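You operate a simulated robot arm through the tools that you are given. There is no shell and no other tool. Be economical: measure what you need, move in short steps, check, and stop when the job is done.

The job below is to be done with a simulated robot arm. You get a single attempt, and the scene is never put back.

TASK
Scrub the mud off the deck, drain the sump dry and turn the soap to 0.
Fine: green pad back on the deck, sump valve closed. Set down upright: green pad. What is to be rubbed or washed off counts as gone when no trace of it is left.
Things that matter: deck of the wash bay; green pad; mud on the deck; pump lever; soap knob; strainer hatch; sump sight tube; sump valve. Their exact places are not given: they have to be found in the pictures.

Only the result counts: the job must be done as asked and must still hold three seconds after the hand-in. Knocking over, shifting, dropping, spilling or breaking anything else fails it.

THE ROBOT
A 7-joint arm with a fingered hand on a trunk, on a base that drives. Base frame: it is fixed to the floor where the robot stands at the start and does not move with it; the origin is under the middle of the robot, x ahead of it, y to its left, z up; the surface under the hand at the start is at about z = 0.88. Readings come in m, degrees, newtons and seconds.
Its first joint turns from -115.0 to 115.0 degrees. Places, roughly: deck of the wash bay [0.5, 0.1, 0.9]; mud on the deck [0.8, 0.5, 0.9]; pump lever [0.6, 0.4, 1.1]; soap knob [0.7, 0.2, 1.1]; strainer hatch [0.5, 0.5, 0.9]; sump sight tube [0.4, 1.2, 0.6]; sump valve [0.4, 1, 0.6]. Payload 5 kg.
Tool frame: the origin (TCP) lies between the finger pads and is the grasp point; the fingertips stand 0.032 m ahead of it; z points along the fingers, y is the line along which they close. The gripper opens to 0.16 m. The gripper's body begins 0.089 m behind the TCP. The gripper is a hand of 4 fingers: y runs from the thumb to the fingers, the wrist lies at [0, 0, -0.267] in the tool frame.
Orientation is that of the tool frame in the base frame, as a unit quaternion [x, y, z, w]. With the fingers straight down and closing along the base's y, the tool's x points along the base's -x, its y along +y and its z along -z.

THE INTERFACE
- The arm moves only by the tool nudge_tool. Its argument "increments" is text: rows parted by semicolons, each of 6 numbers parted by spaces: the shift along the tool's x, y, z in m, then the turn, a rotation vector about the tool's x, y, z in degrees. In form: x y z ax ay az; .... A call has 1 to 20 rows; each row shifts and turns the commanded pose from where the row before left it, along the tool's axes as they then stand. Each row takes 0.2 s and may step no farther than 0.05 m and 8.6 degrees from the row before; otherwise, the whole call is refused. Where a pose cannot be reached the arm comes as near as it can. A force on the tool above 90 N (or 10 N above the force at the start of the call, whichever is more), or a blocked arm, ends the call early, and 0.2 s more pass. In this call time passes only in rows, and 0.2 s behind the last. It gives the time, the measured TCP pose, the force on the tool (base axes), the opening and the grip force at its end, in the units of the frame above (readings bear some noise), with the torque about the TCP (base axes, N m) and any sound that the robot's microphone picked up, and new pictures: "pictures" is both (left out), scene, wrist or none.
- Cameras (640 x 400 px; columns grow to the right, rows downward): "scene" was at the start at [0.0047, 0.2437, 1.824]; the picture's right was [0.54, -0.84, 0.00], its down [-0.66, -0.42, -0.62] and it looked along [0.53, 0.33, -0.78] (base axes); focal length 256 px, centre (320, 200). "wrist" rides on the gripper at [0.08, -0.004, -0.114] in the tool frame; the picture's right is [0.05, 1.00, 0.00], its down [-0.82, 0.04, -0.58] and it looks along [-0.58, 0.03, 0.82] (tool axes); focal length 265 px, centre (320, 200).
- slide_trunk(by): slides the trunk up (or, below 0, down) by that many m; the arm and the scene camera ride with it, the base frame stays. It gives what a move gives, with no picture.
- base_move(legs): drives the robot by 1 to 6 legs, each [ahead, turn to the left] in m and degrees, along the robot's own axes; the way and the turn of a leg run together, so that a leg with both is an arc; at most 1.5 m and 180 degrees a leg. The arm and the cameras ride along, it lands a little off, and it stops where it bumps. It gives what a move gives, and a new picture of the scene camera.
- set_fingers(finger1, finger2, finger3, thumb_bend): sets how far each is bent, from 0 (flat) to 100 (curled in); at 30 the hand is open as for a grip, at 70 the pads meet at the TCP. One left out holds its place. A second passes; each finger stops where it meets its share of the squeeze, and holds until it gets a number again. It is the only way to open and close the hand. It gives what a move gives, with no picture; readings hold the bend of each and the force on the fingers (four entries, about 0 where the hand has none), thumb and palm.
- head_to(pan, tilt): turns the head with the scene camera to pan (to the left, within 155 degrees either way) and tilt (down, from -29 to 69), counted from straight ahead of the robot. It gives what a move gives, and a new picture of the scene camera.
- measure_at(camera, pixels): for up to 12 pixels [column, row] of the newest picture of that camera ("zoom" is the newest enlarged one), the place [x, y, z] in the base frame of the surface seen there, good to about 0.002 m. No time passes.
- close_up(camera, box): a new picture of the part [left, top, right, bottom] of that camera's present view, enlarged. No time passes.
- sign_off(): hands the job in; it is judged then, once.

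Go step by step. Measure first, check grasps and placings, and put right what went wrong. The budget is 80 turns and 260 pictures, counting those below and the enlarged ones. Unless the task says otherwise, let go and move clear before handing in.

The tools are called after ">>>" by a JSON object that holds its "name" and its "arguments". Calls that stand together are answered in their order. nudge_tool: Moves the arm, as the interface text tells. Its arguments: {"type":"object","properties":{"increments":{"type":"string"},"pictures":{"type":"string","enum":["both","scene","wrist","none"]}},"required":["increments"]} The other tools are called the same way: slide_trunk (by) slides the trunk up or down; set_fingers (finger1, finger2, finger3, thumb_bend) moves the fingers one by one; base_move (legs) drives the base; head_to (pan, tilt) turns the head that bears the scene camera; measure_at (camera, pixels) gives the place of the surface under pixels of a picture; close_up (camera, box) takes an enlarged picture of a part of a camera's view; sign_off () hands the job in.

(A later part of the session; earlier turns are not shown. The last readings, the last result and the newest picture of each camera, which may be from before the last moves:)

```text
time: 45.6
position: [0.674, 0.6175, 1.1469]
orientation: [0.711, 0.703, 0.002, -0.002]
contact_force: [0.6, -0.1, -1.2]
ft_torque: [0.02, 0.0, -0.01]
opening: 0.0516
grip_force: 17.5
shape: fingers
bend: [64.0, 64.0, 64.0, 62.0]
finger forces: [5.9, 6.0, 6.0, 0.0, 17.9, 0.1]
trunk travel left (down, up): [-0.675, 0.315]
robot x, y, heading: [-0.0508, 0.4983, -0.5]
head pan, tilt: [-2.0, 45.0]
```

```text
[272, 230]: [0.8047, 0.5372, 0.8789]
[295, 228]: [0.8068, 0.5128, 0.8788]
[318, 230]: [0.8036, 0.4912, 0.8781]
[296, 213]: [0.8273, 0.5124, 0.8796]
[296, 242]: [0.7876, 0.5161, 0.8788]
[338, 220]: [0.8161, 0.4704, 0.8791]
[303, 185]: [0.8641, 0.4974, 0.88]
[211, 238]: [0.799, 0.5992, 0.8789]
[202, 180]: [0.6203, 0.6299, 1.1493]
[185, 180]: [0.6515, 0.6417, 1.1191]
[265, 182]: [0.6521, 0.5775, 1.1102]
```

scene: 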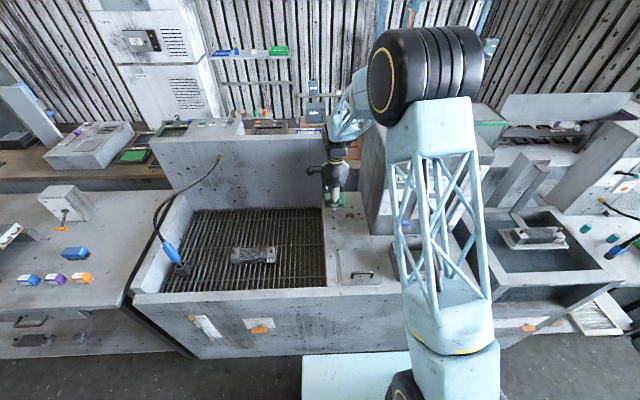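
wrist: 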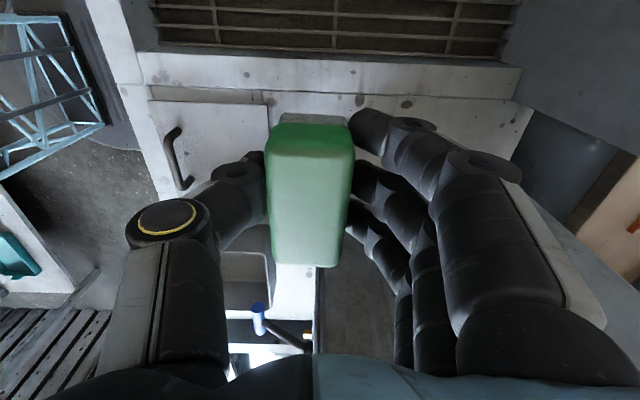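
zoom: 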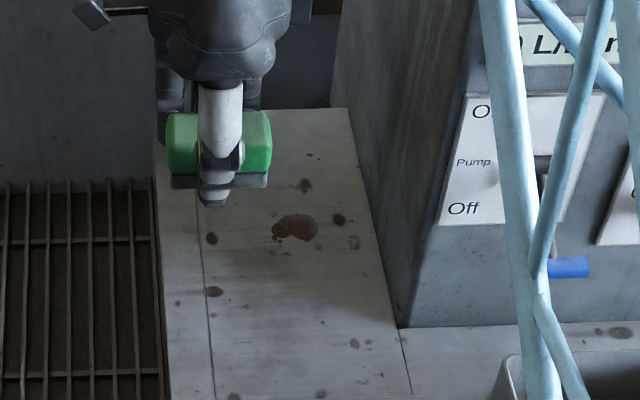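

The mud is the brown spot spanning x 0.787–0.827, y 0.491–0.537. I move the pad above it and lower to just over the deck.

>>> {"name": "nudge_tool", "arguments": {"increments": "-0.026 0.033 0 0 0 0;-0.026 0.033 0 0 0 0;-0.026 0.033 0 0 0 0;-0.026 0.0325 0 0 0 0;0 0 0.045 0 0 0;0 0 0.045 0 0 0;0 0 0.045 0 0 0;0 0 0.045 0 0 0;0 0 0.03 0 0 0"}}

```text
time: 47.6
position: [0.805, 0.5146, 0.9354]
orientation: [0.711, 0.703, 0.001, -0.001]
contact_force: [-0.1, -1.3, -0.8]
ft_torque: [-0.03, 0.04, 0.0]
opening: 0.0517
grip_force: 17.7
shape: fingers
bend: [64.0, 64.0, 64.0, 62.0]
finger forces: [6.0, 5.9, 5.9, 0.0, 17.6, 0.0]
trunk travel left (down, up): [-0.675, 0.315]
robot x, y, heading: [-0.0509, 0.4996, -0.7]
head pan, tilt: [-2.0, 45.0]
```

scene: 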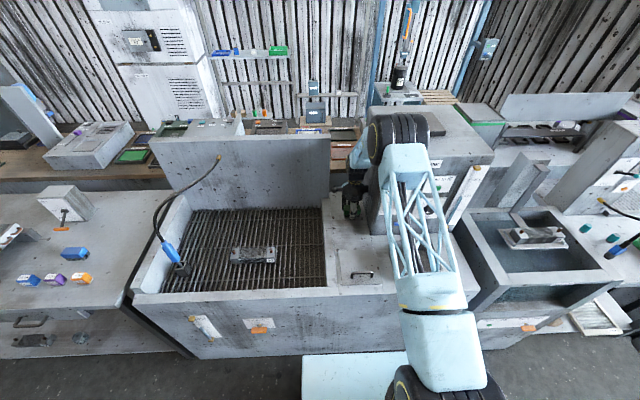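
wrist: 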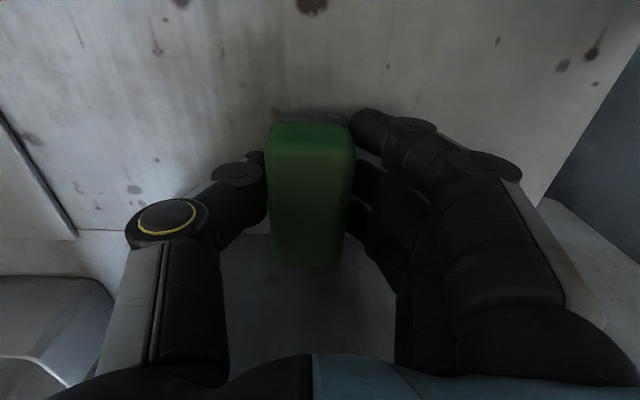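

Position is right over the mud, so I lower in small steps to make contact.

>>> {"name": "nudge_tool", "arguments": {"increments": "0 0 0.006 0 0 0;0 0 0.006 0 0 0;0 0 0.004 0 0 0;0 0 0.003 0 0 0", "pictures": "none"}}

```text
time: 48.6
position: [0.8044, 0.5142, 0.9188]
orientation: [0.711, 0.704, 0.002, -0.001]
contact_force: [-0.9, -0.5, 9.3]
ft_torque: [-0.01, 0.23, 0.03]
opening: 0.0517
grip_force: 19.4
shape: fingers
bend: [64.0, 64.0, 64.0, 63.0]
finger forces: [6.0, 6.1, 6.3, 0.1, 19.6, 0.0]
trunk travel left (down, up): [-0.675, 0.315]
robot x, y, heading: [-0.0512, 0.5034, -0.5]
head pan, tilt: [-2.0, 45.0]
```

Contact gives about 9 N of pressure. I scrub back and forth.

>>> {"name": "nudge_tool", "arguments": {"increments": "0 0.03 0 0 0 0;0 -0.03 0 0 0 0;0 -0.03 0 0 0 0;0.015 0 0 0 0 0;0 0.03 0 0 0 0;0 0.03 0 0 0 0;-0.015 0 0 0 0 0;0 -0.03 0 0 0 0;0 -0.03 0 0 0 0;-0.015 0 0 0 0 0;0 0.03 0 0 0 0;0 0.03 0 0 0 0;0.015 0 0 0 0 0;0 -0.03 0 0 0 0;0 -0.03 0 0 0 0;0 0.03 0 0 0 0;0 0.03 0 0 0 0;0 -0.03 0 0 0 0", "pictures": "none"}}

>>> {"name": "nudge_tool", "arguments": {"increments": "0 0 -0.04 0 0 0;0 0 -0.04 0 0 0;0.04 -0.02 -0.02 0 0 0;0.04 -0.02 -0.02 0 0 0;0 -0.03 -0.03 0 0 0"}}

>>> {"name": "close_up", "arguments": {"camera": "scene", "box": [310, 170, 400, 250]}}

```text
time: 52.4
position: [0.8042, 0.513, 0.9192]
orientation: [0.711, 0.704, 0.002, 0.0]
contact_force: [-2.1, -0.3, 19.5]
ft_torque: [-0.03, 0.4, 0.01]
opening: 0.0517
grip_force: 21.3
shape: fingers
bend: [64.0, 64.0, 64.0, 64.0]
finger forces: [5.8, 5.9, 6.0, 0.0, 25.2, 0.0]
trunk travel left (down, up): [-0.675, 0.315]
robot x, y, heading: [-0.0499, 0.5023, -0.4]
head pan, tilt: [-2.0, 45.0]
```

```text
time: 53.6
position: [0.7337, 0.5936, 1.0685]
orientation: [0.712, 0.703, 0.001, -0.001]
contact_force: [-0.6, -0.4, -0.7]
ft_torque: [0.01, -0.04, -0.01]
opening: 0.0516
grip_force: 16.7
shape: fingers
bend: [64.0, 64.0, 64.0, 64.0]
finger forces: [5.5, 5.5, 5.6, 0.0, 16.8, 0.0]
trunk travel left (down, up): [-0.675, 0.315]
robot x, y, heading: [-0.0509, 0.504, -0.6]
head pan, tilt: [-2.0, 45.0]
```

scene: 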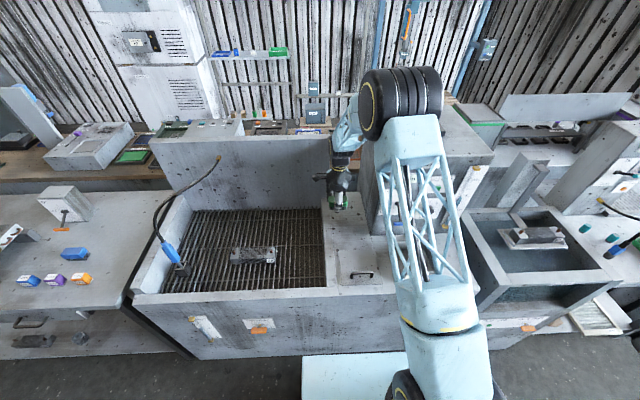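
wrist: 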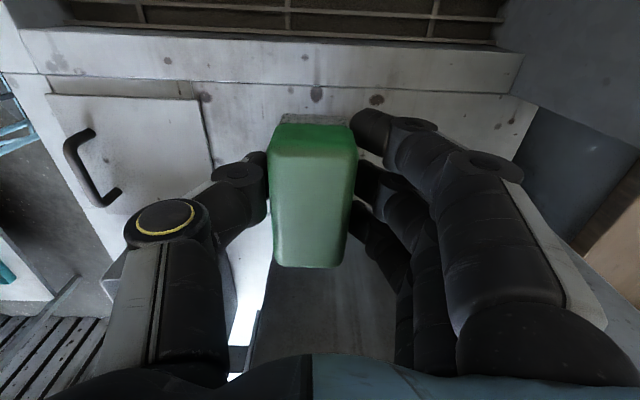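

```text
5.00 times, centred on (355, 210) of scene
```

zoom: 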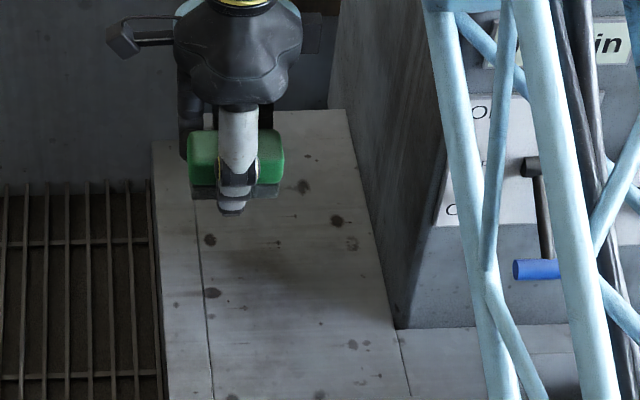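

The brown spot seems gone; I zoom harder to check for traces.

>>> {"name": "close_up", "arguments": {"camera": "scene", "box": [335, 200, 375, 230]}}

```text
13.33 times, centred on (355, 215) of scene
```

zoom: 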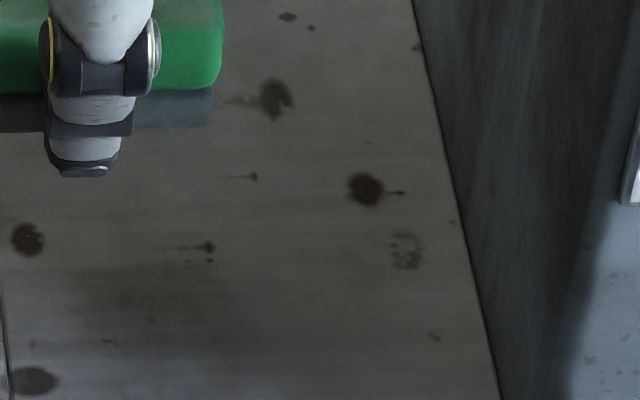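

Two small streaky marks remain at zoom (245,177) and (200,248), probably deck texture. To be sure, I scrub a second, wider pass and compare.

>>> {"name": "nudge_tool", "arguments": {"increments": "0 0.03 0.03 0 0 0;-0.04 0.02 0.02 0 0 0;-0.04 0.02 0.02 0 0 0;0 0 0.04 0 0 0;0 0 0.04 0 0 0;0 0 0.001 0 0 0;0 0.03 0 0 0 0;0 -0.03 0 0 0 0;0 -0.03 0 0 0 0;0.02 0 0 0 0 0;0 0.03 0 0 0 0;0 0.03 0 0 0 0;-0.02 0 0 0 0 0;0 -0.03 0 0 0 0;0 -0.03 0 0 0 0;-0.015 0 0 0 0 0;0 0.03 0 0 0 0;0 0.03 0 0 0 0;0.015 0 0 0 0 0;0 -0.03 0 0 0 0", "pictures": "none"}}

>>> {"name": "nudge_tool", "arguments": {"increments": "0.02 0 0 0 0 0;-0.04 0 0 0 0 0;0.02 0 0 0 0 0;0 -0.03 0 0 0 0;0.02 0 0 0 0 0;-0.04 0 0 0 0 0;0.02 0 0 0 0 0;0 0.03 0 0 0 0;0 0 -0.04 0 0 0;0 0 -0.04 0 0 0;0.04 -0.02 -0.02 0 0 0;0.04 -0.02 -0.02 0 0 0;0.02 -0.03 -0.03 0 0 0"}}

>>> {"name": "close_up", "arguments": {"camera": "scene", "box": [335, 200, 375, 230]}}

```text
time: 57.8
position: [0.8038, 0.5142, 0.9186]
orientation: [0.711, 0.703, 0.002, -0.001]
contact_force: [-1.1, 0.6, 21.8]
ft_torque: [-0.04, 0.53, 0.0]
opening: 0.0516
grip_force: 25.2
shape: fingers
bend: [64.0, 64.0, 64.0, 64.0]
finger forces: [6.1, 6.2, 6.2, 0.0, 31.4, 0.1]
trunk travel left (down, up): [-0.675, 0.315]
robot x, y, heading: [-0.0509, 0.5007, -0.3]
head pan, tilt: [-2.0, 45.0]
```

```text
time: 60.6
position: [0.7347, 0.615, 1.0691]
orientation: [0.71, 0.704, 0.001, -0.001]
contact_force: [0.3, -0.2, -0.7]
ft_torque: [0.0, -0.07, -0.02]
opening: 0.0517
grip_force: 16.4
shape: fingers
bend: [64.0, 64.0, 64.0, 64.0]
finger forces: [5.7, 5.8, 5.7, 0.0, 17.1, 0.1]
trunk travel left (down, up): [-0.675, 0.315]
robot x, y, heading: [-0.0518, 0.5044, -0.4]
head pan, tilt: [-2.0, 45.0]
```

scene: 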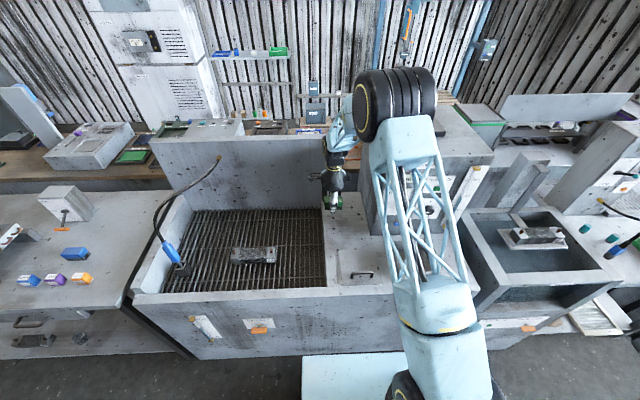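
wrist: 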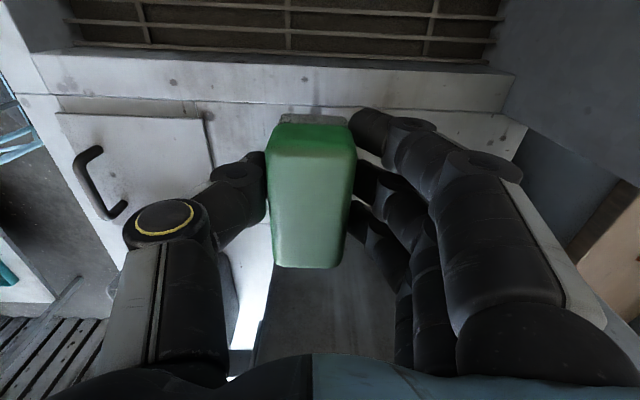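

```text
13.33 times, centred on (355, 215) of scene
```

zoom: 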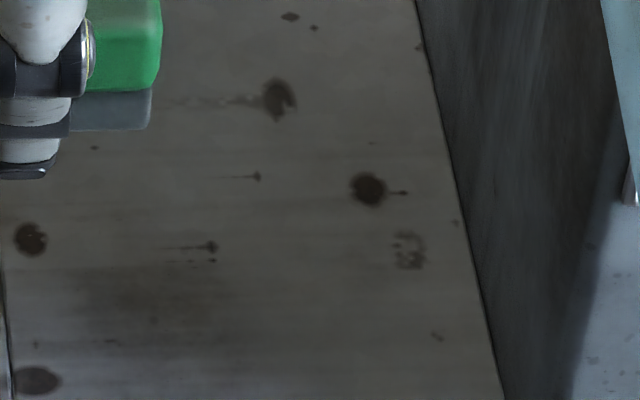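

The marks are unchanged, so they are deck texture and the mud is gone. Now I carry the pad back to its old spot: retreat in x, raise, and turn the hand back.

>>> {"name": "nudge_tool", "arguments": {"increments": "0 -0.0425 -0.0135 0 0 0;0 -0.0425 -0.0135 0 0 0;0 -0.0425 -0.0135 0 0 0;0 -0.0425 -0.0135 0 0 0;0 -0.0425 -0.0135 0 0 0;0 -0.0425 -0.0135 0 0 0;0 0 0 0 0 -8.182;0 0 0 0 0 -8.182;0 0 0 0 0 -8.182;0 0 0 0 0 -8.182;0 0 0 0 0 -8.182;0 0 0 0 0 -8.182;0 0 0 0 0 -8.182;0 0 0 0 0 -8.182;0 0 0 0 0 -8.182;0 0 0 0 0 -8.182;0 0 0 0 0 -8.182", "pictures": "none"}}

>>> {"name": "nudge_tool", "arguments": {"increments": "0 -0.0487 0 0 0 0;0 -0.0487 0 0 0 0;0 -0.0487 0 0 0 0;0 -0.0487 0 0 0 0;0 -0.0487 0 0 0 0;0 -0.0487 0 0 0 0;0 -0.0487 0 0 0 0;0 -0.0487 0 0 0 0;0 -0.0487 0 0 0 0;0 -0.0487 0 0 0 0"}}

```text
time: 64.2
position: [0.4809, 0.6164, 1.1483]
orientation: [0.004, 1.0, 0.002, 0.0]
contact_force: [0.1, 0.3, -1.6]
ft_torque: [0.0, -0.01, 0.0]
opening: 0.0515
grip_force: 16.6
shape: fingers
bend: [64.0, 64.0, 64.0, 64.0]
finger forces: [5.6, 5.6, 5.6, 0.0, 16.9, 0.0]
trunk travel left (down, up): [-0.675, 0.315]
robot x, y, heading: [-0.053, 0.4974, -0.5]
head pan, tilt: [-2.0, 45.0]
```

```text
time: 66.4
position: [0.4753, 0.1287, 1.1478]
orientation: [0.006, 1.0, 0.002, 0.0]
contact_force: [-0.6, 0.5, -1.4]
ft_torque: [0.03, 0.01, 0.01]
opening: 0.0518
grip_force: 17.5
shape: fingers
bend: [64.0, 64.0, 64.0, 64.0]
finger forces: [5.5, 5.6, 5.6, 0.0, 16.9, 0.1]
trunk travel left (down, up): [-0.675, 0.315]
robot x, y, heading: [-0.052, 0.5016, -0.4]
head pan, tilt: [-2.0, 45.0]
```

scene: 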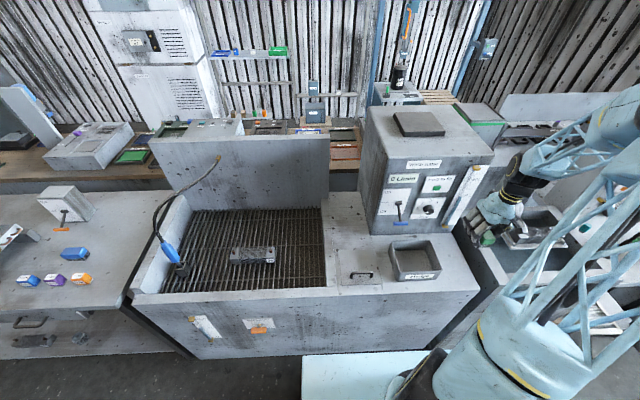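
wrist: 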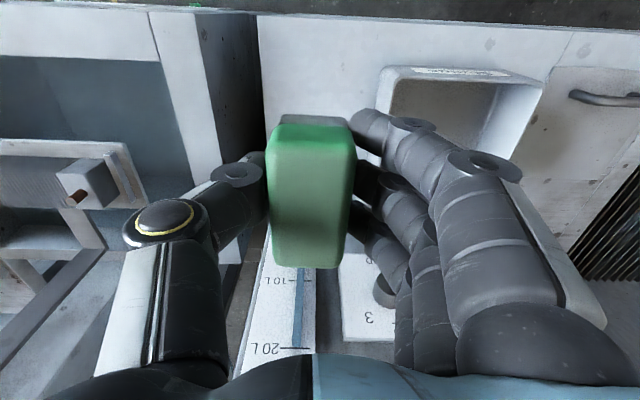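

The hand is over the pad's old place with the same view as before. I lower, release partially and rise.

>>> {"name": "nudge_tool", "arguments": {"increments": "0 0 0.045 0 0 0;0 0 0.045 0 0 0;0 0 0.045 0 0 0;0 0 0.045 0 0 0;0 0 0.03 0 0 0;0 0 0.01 0 0 0;0 0 0.006 0 0 0", "pictures": "wrist"}}

```text
time: 68.0
position: [0.4752, 0.1315, 0.9212]
orientation: [0.005, 1.0, 0.002, 0.0]
contact_force: [0.0, -0.2, -1.1]
ft_torque: [0.03, 0.0, -0.02]
opening: 0.0518
grip_force: 17.0
shape: fingers
bend: [64.0, 64.0, 64.0, 64.0]
finger forces: [5.6, 5.6, 5.6, 0.0, 17.0, 0.0]
trunk travel left (down, up): [-0.675, 0.315]
robot x, y, heading: [-0.0534, 0.4991, -0.5]
head pan, tilt: [-2.0, 45.0]
```

wrist: 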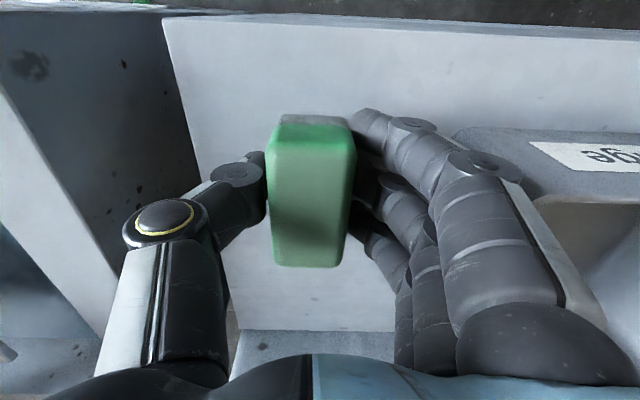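

No contact yet, so I lower by millimetres until the deck pushes back.

>>> {"name": "nudge_tool", "arguments": {"increments": "0 0 0.001 0 0 0;0 0 0.001 0 0 0", "pictures": "none"}}

>>> {"name": "set_fingers", "arguments": {"finger1": 57, "finger2": 57, "finger3": 57, "thumb_bend": 54}}

>>> {"name": "nudge_tool", "arguments": {"increments": "0 0 -0.02 0 0 0;0 0 -0.04 0 0 0;0 0 -0.045 0 0 0;0 0 -0.045 0 0 0;0 0 -0.045 0 0 0;0 0 -0.045 0 0 0;0 0 -0.045 0 0 0"}}

```text
time: 68.6
position: [0.475, 0.1303, 0.919]
orientation: [0.005, 1.0, 0.002, 0.0]
contact_force: [0.6, 1.1, -0.7]
ft_torque: [0.02, 0.0, 0.0]
opening: 0.0517
grip_force: 17.3
shape: fingers
bend: [64.0, 64.0, 64.0, 64.0]
finger forces: [5.9, 5.7, 5.7, 0.1, 17.0, 0.1]
trunk travel left (down, up): [-0.675, 0.315]
robot x, y, heading: [-0.0513, 0.5023, -0.5]
head pan, tilt: [-2.0, 45.0]
```

```text
time: 69.6
position: [0.4751, 0.1315, 0.9188]
orientation: [0.005, 1.0, 0.001, 0.002]
contact_force: [3.4, 3.7, 31.0]
ft_torque: [-1.05, 0.01, 0.1]
opening: 0.0644
grip_force: 15.2
shape: fingers
bend: [56.0, 56.0, 56.0, 57.0]
finger forces: [0.9, 0.1, 0.0, 0.0, 29.2, 0.0]
trunk travel left (down, up): [-0.675, 0.315]
robot x, y, heading: [-0.0481, 0.5027, -0.5]
head pan, tilt: [-2.0, 45.0]
```

```text
time: 71.2
position: [0.4752, 0.1316, 1.2052]
orientation: [0.005, 1.0, 0.002, 0.0]
contact_force: [0.6, 1.1, -0.2]
ft_torque: [-0.03, -0.02, -0.02]
opening: 0.0712
grip_force: 0.1
shape: fingers
bend: [56.0, 56.0, 56.0, 54.0]
finger forces: [0.0, 0.1, 0.0, 0.1, 0.0, 0.0]
trunk travel left (down, up): [-0.675, 0.315]
robot x, y, heading: [-0.0495, 0.5025, -0.5]
head pan, tilt: [-2.0, 45.0]
```

scene: 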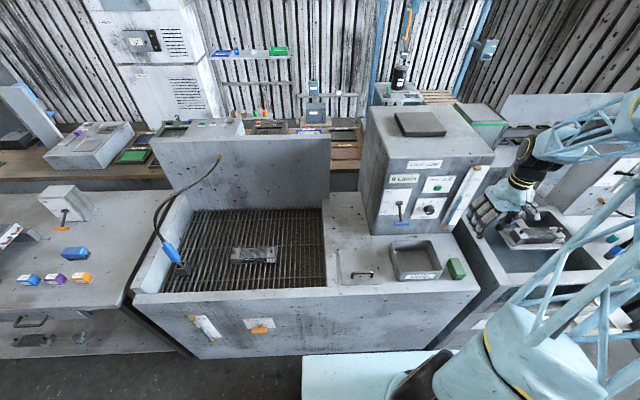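
wrist: 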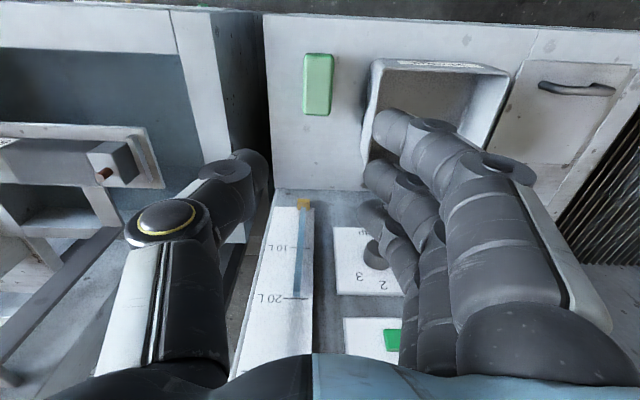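

The pad is down at wrist (318,85). I check that it stands flat and that the tray has not moved, and take a close look at the sump tube and valve.

>>> {"name": "measure_at", "arguments": {"camera": "wrist", "pixels": [[318, 62], [318, 85], [318, 103], [308, 85], [328, 85], [375, 80], [505, 80]]}}

>>> {"name": "close_up", "arguments": {"camera": "scene", "box": [420, 240, 500, 295]}}

>>> {"name": "close_up", "arguments": {"camera": "scene", "box": [170, 300, 290, 360]}}

>>> {"name": "measure_at", "arguments": {"camera": "scene", "pixels": [[260, 328], [260, 321], [205, 325], [192, 318], [217, 338], [245, 345], [249, 326], [271, 326]]}}

```text
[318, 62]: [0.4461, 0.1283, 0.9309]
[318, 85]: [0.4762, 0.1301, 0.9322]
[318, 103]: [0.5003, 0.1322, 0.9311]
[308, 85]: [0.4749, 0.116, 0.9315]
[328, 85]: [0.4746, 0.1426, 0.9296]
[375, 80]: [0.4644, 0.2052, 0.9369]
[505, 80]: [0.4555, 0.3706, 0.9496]
```

```text
7.27 times, centred on (460, 268) of scene
```

zoom: 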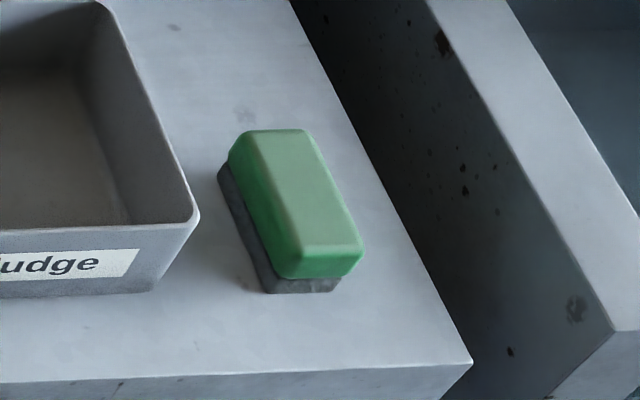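

```text
5.33 times, centred on (230, 330) of scene
```

zoom: 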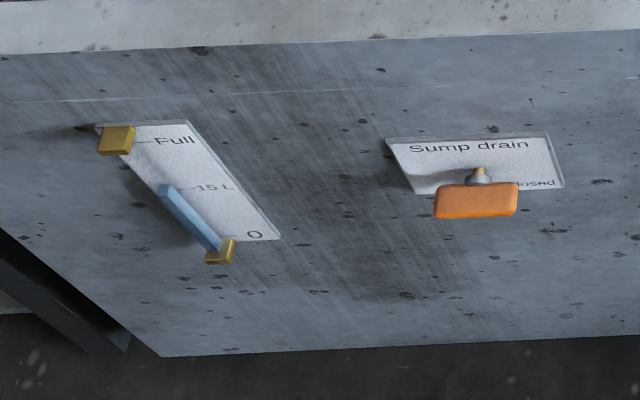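

```text
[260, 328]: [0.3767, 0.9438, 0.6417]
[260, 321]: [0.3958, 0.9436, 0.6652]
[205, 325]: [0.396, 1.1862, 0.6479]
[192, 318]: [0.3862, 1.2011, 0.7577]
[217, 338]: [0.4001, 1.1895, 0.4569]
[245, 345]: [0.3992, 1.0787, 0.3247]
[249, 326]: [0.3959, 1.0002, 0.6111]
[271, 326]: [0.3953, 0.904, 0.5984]
```

The pad stands flat in its old place and the tray is unmoved. The sump shows ~15 L and the drain handle lies horizontal near "Closed". I back off and lower the trunk to work on the valve.

>>> {"name": "base_move", "arguments": {"legs": [[-0.35, 0]]}}

>>> {"name": "slide_trunk", "arguments": {"by": -0.3}}

>>> {"name": "head_to", "arguments": {"pan": 32, "tilt": 45}}

>>> {"name": "close_up", "arguments": {"camera": "scene", "box": [240, 130, 400, 230]}}

```text
time: 73.5
position: [0.1208, 0.1336, 1.2036]
orientation: [0.005, 1.0, 0.001, 0.0]
contact_force: [-0.6, -0.1, 0.6]
ft_torque: [0.02, -0.04, -0.01]
opening: 0.0712
grip_force: 0.0
shape: fingers
bend: [56.0, 56.0, 56.0, 54.0]
finger forces: [0.0, 0.0, 0.0, 0.1, 0.0, 0.1]
trunk travel left (down, up): [-0.675, 0.315]
robot x, y, heading: [-0.4051, 0.5078, -0.3]
head pan, tilt: [-2.0, 45.0]
```

scene: 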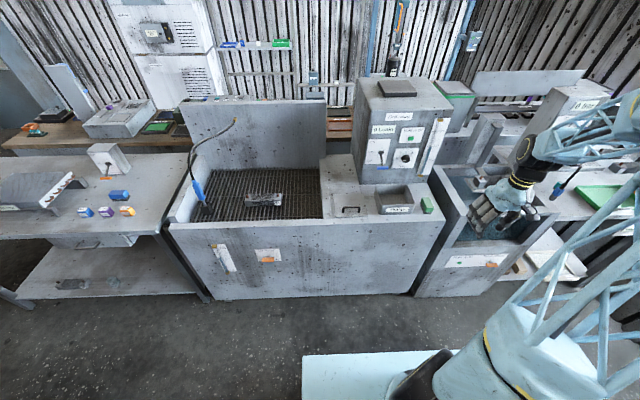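

```text
time: 76.5
position: [0.1214, 0.1317, 0.9035]
orientation: [0.006, 1.0, 0.001, 0.0]
contact_force: [-0.6, 0.4, -0.7]
ft_torque: [0.01, 0.02, 0.0]
opening: 0.0709
grip_force: 0.0
shape: fingers
bend: [56.0, 56.0, 56.0, 54.0]
finger forces: [0.0, 0.1, 0.0, 0.0, 0.0, 0.1]
trunk travel left (down, up): [-0.375, 0.615]
robot x, y, heading: [-0.4114, 0.5053, -0.3]
head pan, tilt: [-2.0, 45.0]
```

```text
time: 77.5
position: [0.1212, 0.134, 0.9033]
orientation: [0.006, 1.0, 0.002, 0.0]
contact_force: [-0.2, 0.1, 0.0]
ft_torque: [-0.02, -0.03, 0.02]
opening: 0.0712
grip_force: 0.2
shape: fingers
bend: [56.0, 56.0, 56.0, 54.0]
finger forces: [0.0, 0.0, 0.1, 0.1, 0.1, 0.1]
trunk travel left (down, up): [-0.375, 0.615]
robot x, y, heading: [-0.4074, 0.5038, -0.4]
head pan, tilt: [32.0, 45.0]
```

scene: 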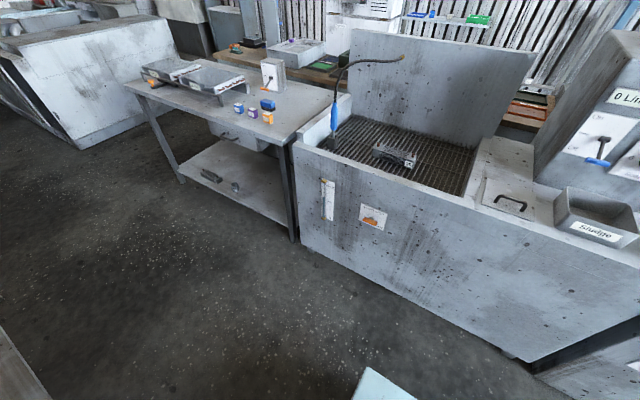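

```text
4.00 times, centred on (320, 180) of scene
```

zoom: 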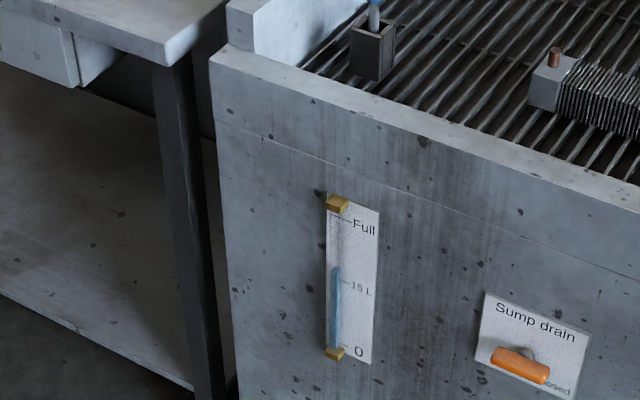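

>>> {"name": "close_up", "arguments": {"camera": "scene", "box": [350, 195, 400, 240]}}

>>> {"name": "measure_at", "arguments": {"camera": "zoom", "pixels": [[190, 245], [240, 235], [300, 245], [340, 285], [250, 265], [270, 210], [185, 225], [365, 290], [100, 250], [430, 180], [390, 310], [250, 330]]}}

```text
8.89 times, centred on (375, 218) of scene
```

zoom: 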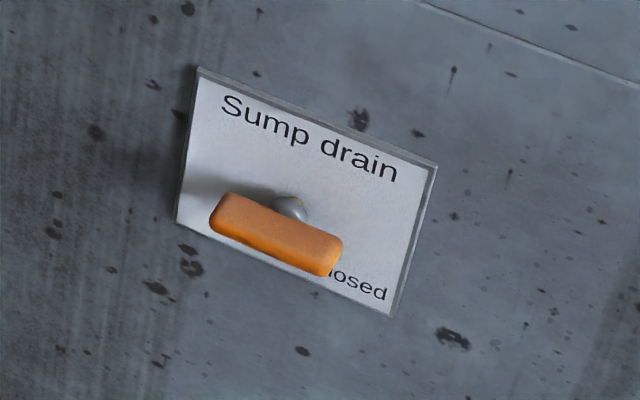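

```text
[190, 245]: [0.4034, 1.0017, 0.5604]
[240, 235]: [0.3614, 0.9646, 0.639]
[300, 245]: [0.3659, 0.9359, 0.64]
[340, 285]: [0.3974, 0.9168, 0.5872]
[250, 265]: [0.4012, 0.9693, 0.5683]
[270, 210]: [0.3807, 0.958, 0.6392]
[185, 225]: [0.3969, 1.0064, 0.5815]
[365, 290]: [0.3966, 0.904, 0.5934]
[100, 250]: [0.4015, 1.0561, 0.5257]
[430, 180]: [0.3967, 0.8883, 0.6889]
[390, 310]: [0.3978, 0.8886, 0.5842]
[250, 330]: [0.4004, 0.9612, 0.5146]
```

The handle is a bar along y, centred about (0.363, 0.948, 0.64), with "Closed" printed at the lower right. I bring the hand in front of it to see more.

>>> {"name": "nudge_tool", "arguments": {"increments": "0 0.048 0 0 0 0;0 0.048 0 0 0 0;0 0.048 0 0 0 0;0 0.048 0 0 0 0;0 0.048 0 0 0 0;0 0.048 0 0 0 0;0 0.048 0 0 0 0;0 0.048 0 0 0 0;0 0.048 0 0 0 0;0 0.048 0 0 0 0;0 0.048 0 0 0 0;0 0.048 0 0 0 0;0 0.048 0 0 0 0;0 0.048 0 0 0 0;0 0.048 0 0 0 0;0 0.048 0 0 0 0;0 0.046 0 0 0 0", "pictures": "none"}}

>>> {"name": "nudge_tool", "arguments": {"increments": "0 0 0 0 -8.182 0;0 0 0 0 -8.182 0;0 0 0 0 -8.182 0;0 0 0 0 -8.182 0;0 0 0 0 -8.182 0;0 0 0 0 -8.182 0;0 0 0 0 -8.182 0;0 0 0 0 -8.182 0;0 0 0 0 -8.182 0;0 0 0 0 -8.182 0;0 0 0 0 -8.182 0;0.05 0 0 0 0 0;0.05 0 0 0 0 0;0.05 0 0 0 0 0;0.05 0 0 0 0 0;0.05 0 0 0 0 0"}}

```text
time: 81.1
position: [0.1293, 0.9472, 0.9061]
orientation: [0.005, 1.0, 0.0, 0.0]
contact_force: [-0.3, -0.4, -0.4]
ft_torque: [0.01, 0.0, -0.02]
opening: 0.0713
grip_force: 0.0
shape: fingers
bend: [56.0, 56.0, 56.0, 54.0]
finger forces: [0.1, 0.0, 0.0, 0.1, 0.0, 0.1]
trunk travel left (down, up): [-0.375, 0.615]
robot x, y, heading: [-0.4066, 0.5012, -0.6]
head pan, tilt: [32.0, 45.0]
```

```text
time: 84.5
position: [0.1288, 0.9492, 0.6557]
orientation: [0.005, 0.707, -0.002, 0.707]
contact_force: [0.4, 0.8, 0.1]
ft_torque: [-0.01, 0.01, -0.01]
opening: 0.0716
grip_force: 0.0
shape: fingers
bend: [56.0, 56.0, 56.0, 54.0]
finger forces: [0.0, 0.0, 0.0, 0.0, 0.0, 0.0]
trunk travel left (down, up): [-0.375, 0.615]
robot x, y, heading: [-0.4039, 0.5021, -0.6]
head pan, tilt: [32.0, 45.0]
```

scene: 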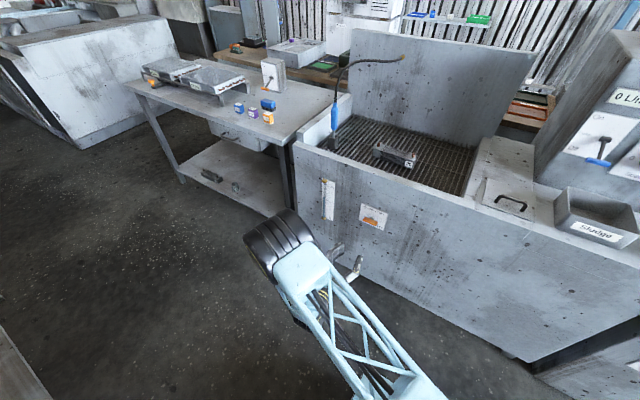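
wrist: 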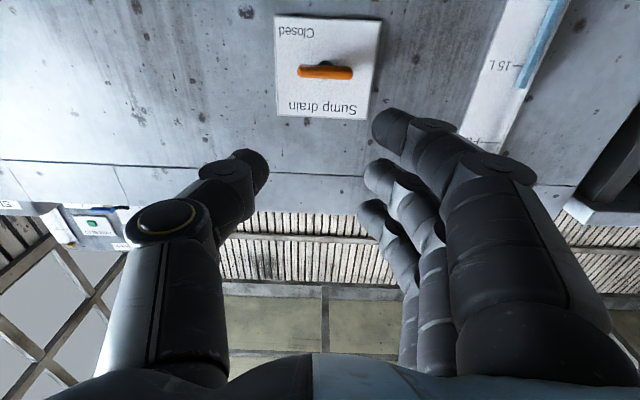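

Only "Closed" is printed by the handle, so it may be a state label. I measure the bar precisely.

>>> {"name": "close_up", "arguments": {"camera": "wrist", "box": [265, 10, 385, 120]}}

>>> {"name": "measure_at", "arguments": {"camera": "wrist", "pixels": [[300, 71], [325, 71], [350, 73], [325, 67], [325, 77], [330, 64], [290, 100]]}}

```text
3.64 times, centred on (325, 65) of wrist
```

zoom: 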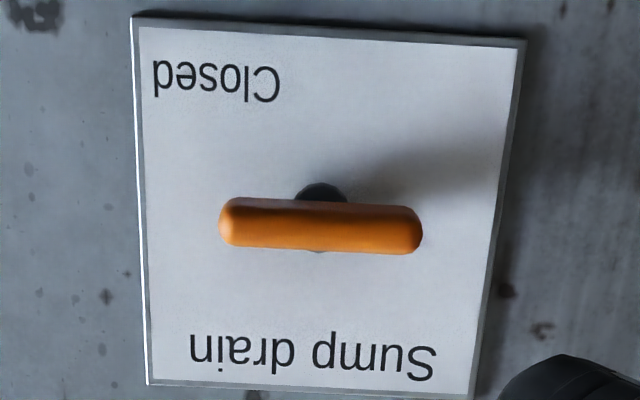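

```text
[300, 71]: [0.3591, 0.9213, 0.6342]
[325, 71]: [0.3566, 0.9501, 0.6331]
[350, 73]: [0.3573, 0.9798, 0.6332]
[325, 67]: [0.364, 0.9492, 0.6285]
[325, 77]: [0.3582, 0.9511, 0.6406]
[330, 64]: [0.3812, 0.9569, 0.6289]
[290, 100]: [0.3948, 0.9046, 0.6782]
```

The bar spans y 0.92–0.98 at z≈0.635, x 0.357–0.372. I turn the hand 90° so it closes vertically, then approach.

>>> {"name": "nudge_tool", "arguments": {"increments": "0 0 0 0 0 8.182;0 0 0 0 0 8.182;0 0 0 0 0 8.182;0 0 0 0 0 8.182;0 0 0 0 0 8.182;0 0 0 0 0 8.182;0 0 0 0 0 8.182;0 0 0 0 0 8.182;0 0 0 0 0 8.182;0 0 0 0 0 8.182;0 0 0 0 0 8.182;0 -0.01 0.04 0 0 0;0 -0.0105 0.04 0 0 0;0 0 0.045 0 0 0;0 0 0.045 0 0 0"}}

```text
time: 87.7
position: [0.2996, 0.948, 0.6342]
orientation: [0.503, 0.497, 0.499, 0.501]
contact_force: [0.6, 0.8, 0.6]
ft_torque: [0.0, 0.0, 0.02]
opening: 0.0716
grip_force: 0.1
shape: fingers
bend: [56.0, 56.0, 56.0, 54.0]
finger forces: [0.1, 0.1, 0.1, 0.0, 0.1, 0.0]
trunk travel left (down, up): [-0.375, 0.615]
robot x, y, heading: [-0.4067, 0.5009, -0.5]
head pan, tilt: [32.0, 45.0]
```

scene: 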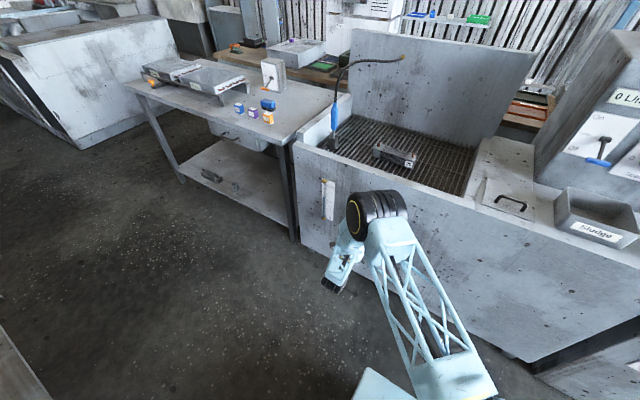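
wrist: 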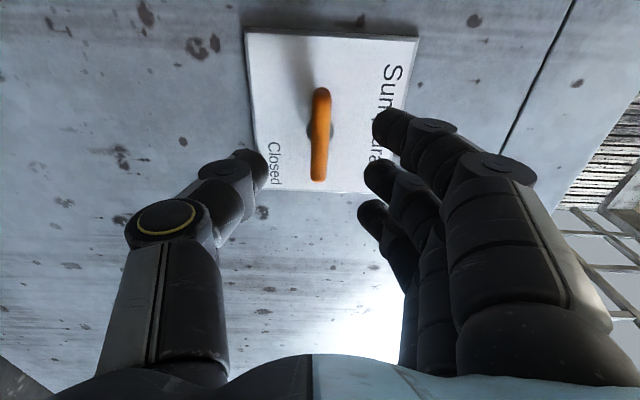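

The bar is centred between thumb and fingers at (321,135). I go in 0.052 m, grip, and try turning −90° (counter-clockwise) in stages.

>>> {"name": "nudge_tool", "arguments": {"increments": "0.002 0.001 0.026 0 0 0;0 0 0.026 0 0 0", "pictures": "none"}}

>>> {"name": "set_fingers", "arguments": {"finger1": 72, "finger2": 72, "finger3": 72, "thumb_bend": 70}}

>>> {"name": "nudge_tool", "arguments": {"increments": "0 0 0 0 0 -5;0 0 0 0 0 -5;0 0 0 0 0 -5;0 0 0 0 0 -5", "pictures": "wrist"}}

```text
time: 88.3
position: [0.3522, 0.9475, 0.6365]
orientation: [0.504, 0.496, 0.498, 0.502]
contact_force: [-0.9, 0.5, 0.2]
ft_torque: [0.01, 0.02, -0.03]
opening: 0.0714
grip_force: 0.2
shape: fingers
bend: [56.0, 56.0, 56.0, 54.0]
finger forces: [0.0, 0.1, 0.1, 0.0, 0.1, 0.1]
trunk travel left (down, up): [-0.375, 0.615]
robot x, y, heading: [-0.407, 0.505, -0.3]
head pan, tilt: [32.0, 45.0]
```

```text
time: 89.3
position: [0.3503, 0.9472, 0.6388]
orientation: [0.503, 0.497, 0.498, 0.502]
contact_force: [9.6, 1.0, 7.0]
ft_torque: [0.02, -0.08, 0.01]
opening: 0.0292
grip_force: 7.9
shape: fingers
bend: [70.0, 70.0, 70.0, 68.0]
finger forces: [3.7, 3.7, 3.8, 0.0, 4.7, 0.0]
trunk travel left (down, up): [-0.375, 0.615]
robot x, y, heading: [-0.4068, 0.5012, -0.3]
head pan, tilt: [32.0, 45.0]
```

```text
time: 90.3
position: [0.3516, 0.9491, 0.6362]
orientation: [0.408, 0.578, 0.403, 0.581]
contact_force: [7.5, 3.1, 9.7]
ft_torque: [0.05, -0.19, 0.09]
opening: 0.0296
grip_force: 8.9
shape: fingers
bend: [70.0, 70.0, 70.0, 68.0]
finger forces: [5.2, 4.5, 4.3, 0.1, 3.7, 0.0]
trunk travel left (down, up): [-0.375, 0.615]
robot x, y, heading: [-0.406, 0.5028, -0.2]
head pan, tilt: [32.0, 45.0]
```

wrist: 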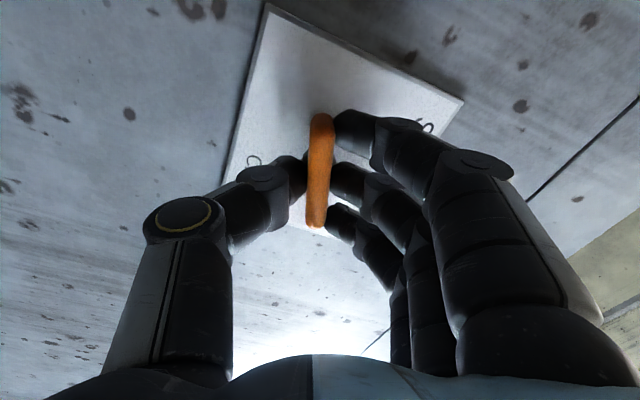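

The bar turns with the hand relative to the plate, at low torque. I continue 70° more.

>>> {"name": "nudge_tool", "arguments": {"increments": "0 0 0 0 0 -7;0 0 0 0 0 -7;0 0 0 0 0 -7;0 0 0 0 0 -7;0 0 0 0 0 -7;0 0 0 0 0 -7;0 0 0 0 0 -7;0 0 0 0 0 -7;0 0 0 0 0 -7;0 0 0 0 0 -7"}}

>>> {"name": "close_up", "arguments": {"camera": "scene", "box": [300, 160, 400, 240]}}

```text
time: 92.5
position: [0.3503, 0.9499, 0.6375]
orientation: [0.004, 0.707, -0.002, 0.707]
contact_force: [2.5, 17.6, 13.3]
ft_torque: [0.1, -0.37, 0.38]
opening: 0.0296
grip_force: 11.0
shape: fingers
bend: [70.0, 70.0, 70.0, 69.0]
finger forces: [6.7, 6.7, 6.8, 0.0, 2.3, 0.0]
trunk travel left (down, up): [-0.375, 0.615]
robot x, y, heading: [-0.4077, 0.5031, -0.2]
head pan, tilt: [32.0, 45.0]
```

scene: 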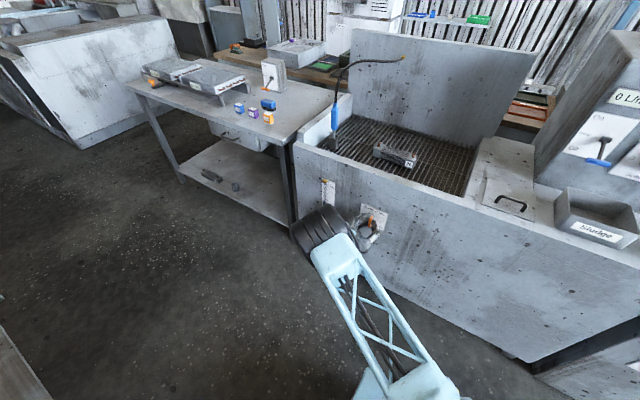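
wrist: 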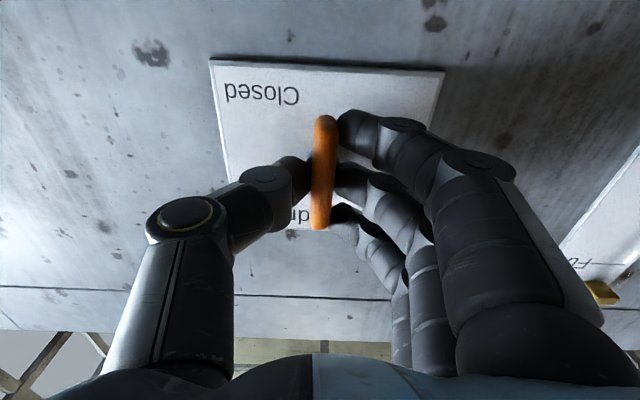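

```text
5.00 times, centred on (350, 200) of scene
```

zoom: 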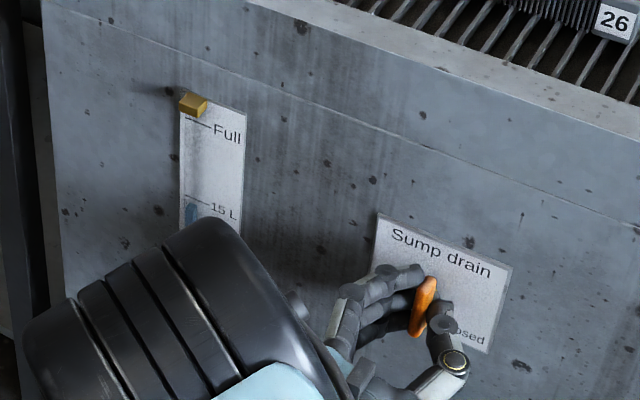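

The valve is open (bar vertical) and the level has dropped below 15 L already. I release, back off and watch the tube.

>>> {"name": "set_fingers", "arguments": {"finger1": 56, "finger2": 56, "finger3": 56, "thumb_bend": 54}}

>>> {"name": "nudge_tool", "arguments": {"increments": "0 0 -0.045 0 0 0;0 0 -0.045 0 0 0;0 0 -0.045 0 0 0;0 -0.04 0 0 0 0;0 -0.04 0 0 0 0;0 -0.04 0 0 0 0;0 -0.04 0 0 0 0"}}

>>> {"name": "close_up", "arguments": {"camera": "scene", "box": [300, 160, 400, 240]}}

```text
time: 93.5
position: [0.3521, 0.9481, 0.636]
orientation: [0.004, 0.707, -0.003, 0.707]
contact_force: [0.2, -1.1, -0.5]
ft_torque: [-0.02, -0.02, 0.02]
opening: 0.0711
grip_force: 0.0
shape: fingers
bend: [56.0, 56.0, 56.0, 54.0]
finger forces: [0.1, 0.0, 0.0, 0.0, 0.1, 0.0]
trunk travel left (down, up): [-0.375, 0.615]
robot x, y, heading: [-0.4027, 0.5057, -0.5]
head pan, tilt: [32.0, 45.0]
```

```text
time: 95.1
position: [0.2144, 0.789, 0.6374]
orientation: [0.004, 0.707, -0.002, 0.707]
contact_force: [0.5, 0.9, 0.2]
ft_torque: [0.0, -0.01, -0.03]
opening: 0.0714
grip_force: 0.1
shape: fingers
bend: [56.0, 56.0, 56.0, 54.0]
finger forces: [0.1, 0.0, 0.1, 0.0, 0.0, 0.0]
trunk travel left (down, up): [-0.375, 0.615]
robot x, y, heading: [-0.407, 0.5009, -0.7]
head pan, tilt: [32.0, 45.0]
```

scene: 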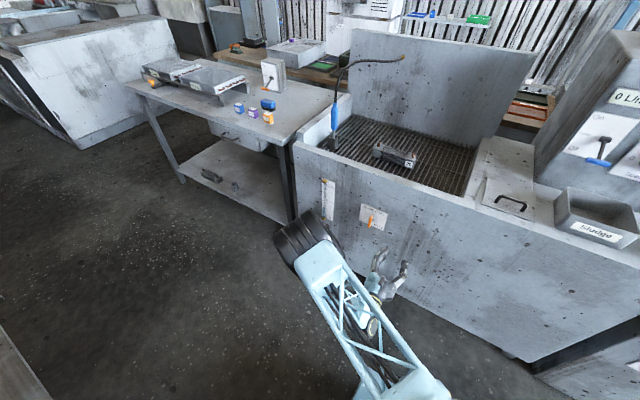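
wrist: 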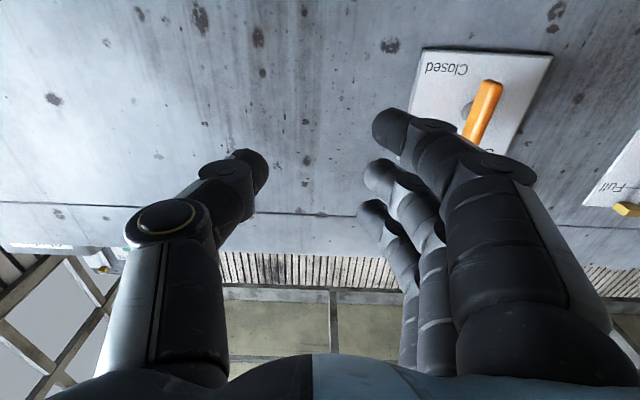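

```text
5.00 times, centred on (350, 200) of scene
```

zoom: 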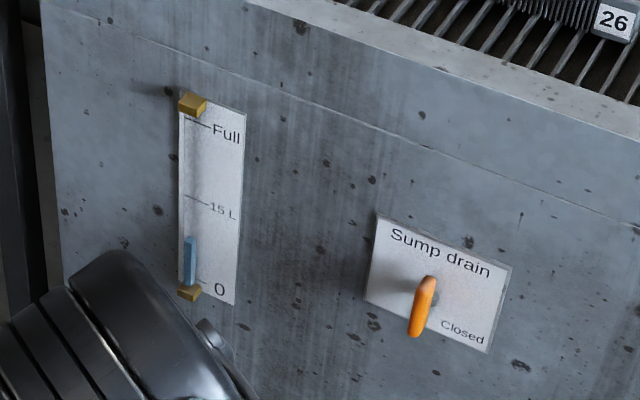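

The level is already at about 8 L and falling. I wait 4 s more.

>>> {"name": "nudge_tool", "arguments": {"increments": "0 0 0 0 0 0;0 0 0 0 0 0;0 0 0 0 0 0;0 0 0 0 0 0;0 0 0 0 0 0;0 0 0 0 0 0;0 0 0 0 0 0;0 0 0 0 0 0;0 0 0 0 0 0;0 0 0 0 0 0;0 0 0 0 0 0;0 0 0 0 0 0;0 0 0 0 0 0;0 0 0 0 0 0;0 0 0 0 0 0;0 0 0 0 0 0;0 0 0 0 0 0;0 0 0 0 0 0;0 0 0 0 0 0;0 0 0 0 0 0", "pictures": "none"}}

>>> {"name": "close_up", "arguments": {"camera": "scene", "box": [310, 170, 360, 230]}}

```text
time: 99.3
position: [0.213, 0.7906, 0.6373]
orientation: [0.006, 0.707, -0.003, 0.707]
contact_force: [-0.6, -0.3, 0.0]
ft_torque: [0.03, 0.02, 0.03]
opening: 0.0715
grip_force: 0.1
shape: fingers
bend: [56.0, 56.0, 56.0, 54.0]
finger forces: [0.1, 0.1, 0.0, 0.0, 0.0, 0.0]
trunk travel left (down, up): [-0.375, 0.615]
robot x, y, heading: [-0.4078, 0.5045, -0.3]
head pan, tilt: [32.0, 45.0]
```

```text
6.67 times, centred on (335, 200) of scene
```

zoom: 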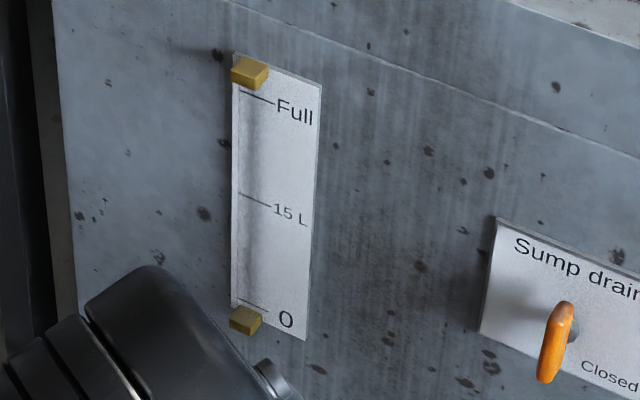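

The tube looks empty. I let it run on a moment while going back to the handle, then grip it.

>>> {"name": "nudge_tool", "arguments": {"increments": "0 0 0 0 0 0;0 0 0 0 0 0;0 0 0 0 0 0;0 0 0 0 0 0;0 0 0 0 0 0;0 0 0 0 0 0;0 0 0 0 0 0;0 0 0 0 0 0;0 0 0 0 0 0;0 0 0 0 0 0;0 0.04 0 0 0 0;0 0.04 0 0 0 0;0 0.04 0 0 0 0;0 0.039 0 0 0 0;0 0 0.046 0 0 0;0 0 0.046 0 0 0;0 0 0.046 0 0 0"}}

>>> {"name": "set_fingers", "arguments": {"finger1": 72, "finger2": 72, "finger3": 72, "thumb_bend": 70}}

```text
time: 102.9
position: [0.355, 0.9472, 0.6377]
orientation: [0.004, 0.707, -0.002, 0.707]
contact_force: [-0.6, 0.5, -0.5]
ft_torque: [0.0, 0.04, 0.01]
opening: 0.0718
grip_force: 0.0
shape: fingers
bend: [56.0, 56.0, 56.0, 54.0]
finger forces: [0.0, 0.0, 0.1, 0.0, 0.0, 0.1]
trunk travel left (down, up): [-0.375, 0.615]
robot x, y, heading: [-0.4078, 0.5028, -0.5]
head pan, tilt: [32.0, 45.0]
```

scene: 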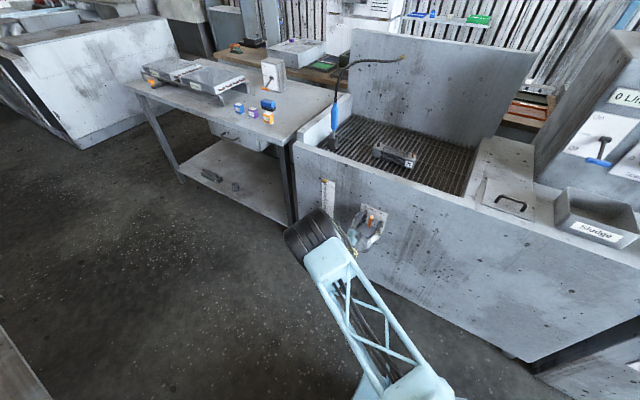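
wrist: 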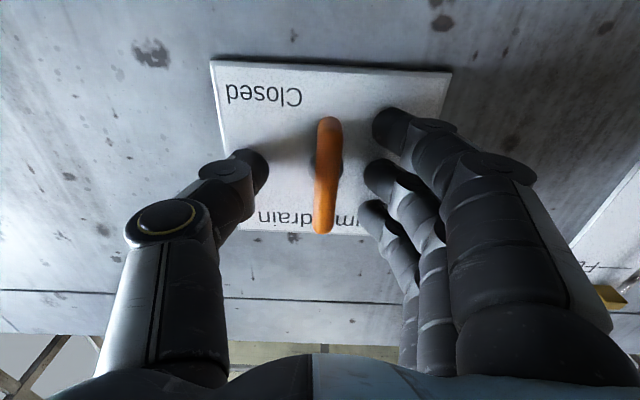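

```text
time: 103.9
position: [0.3551, 0.949, 0.639]
orientation: [0.004, 0.707, -0.001, 0.707]
contact_force: [11.3, 15.9, 2.1]
ft_torque: [0.04, -0.03, 0.29]
opening: 0.03
grip_force: 10.1
shape: fingers
bend: [69.0, 69.0, 69.0, 69.0]
finger forces: [6.6, 6.2, 5.7, 0.1, 1.6, 0.0]
trunk travel left (down, up): [-0.375, 0.615]
robot x, y, heading: [-0.4077, 0.5044, -0.4]
head pan, tilt: [32.0, 45.0]
```

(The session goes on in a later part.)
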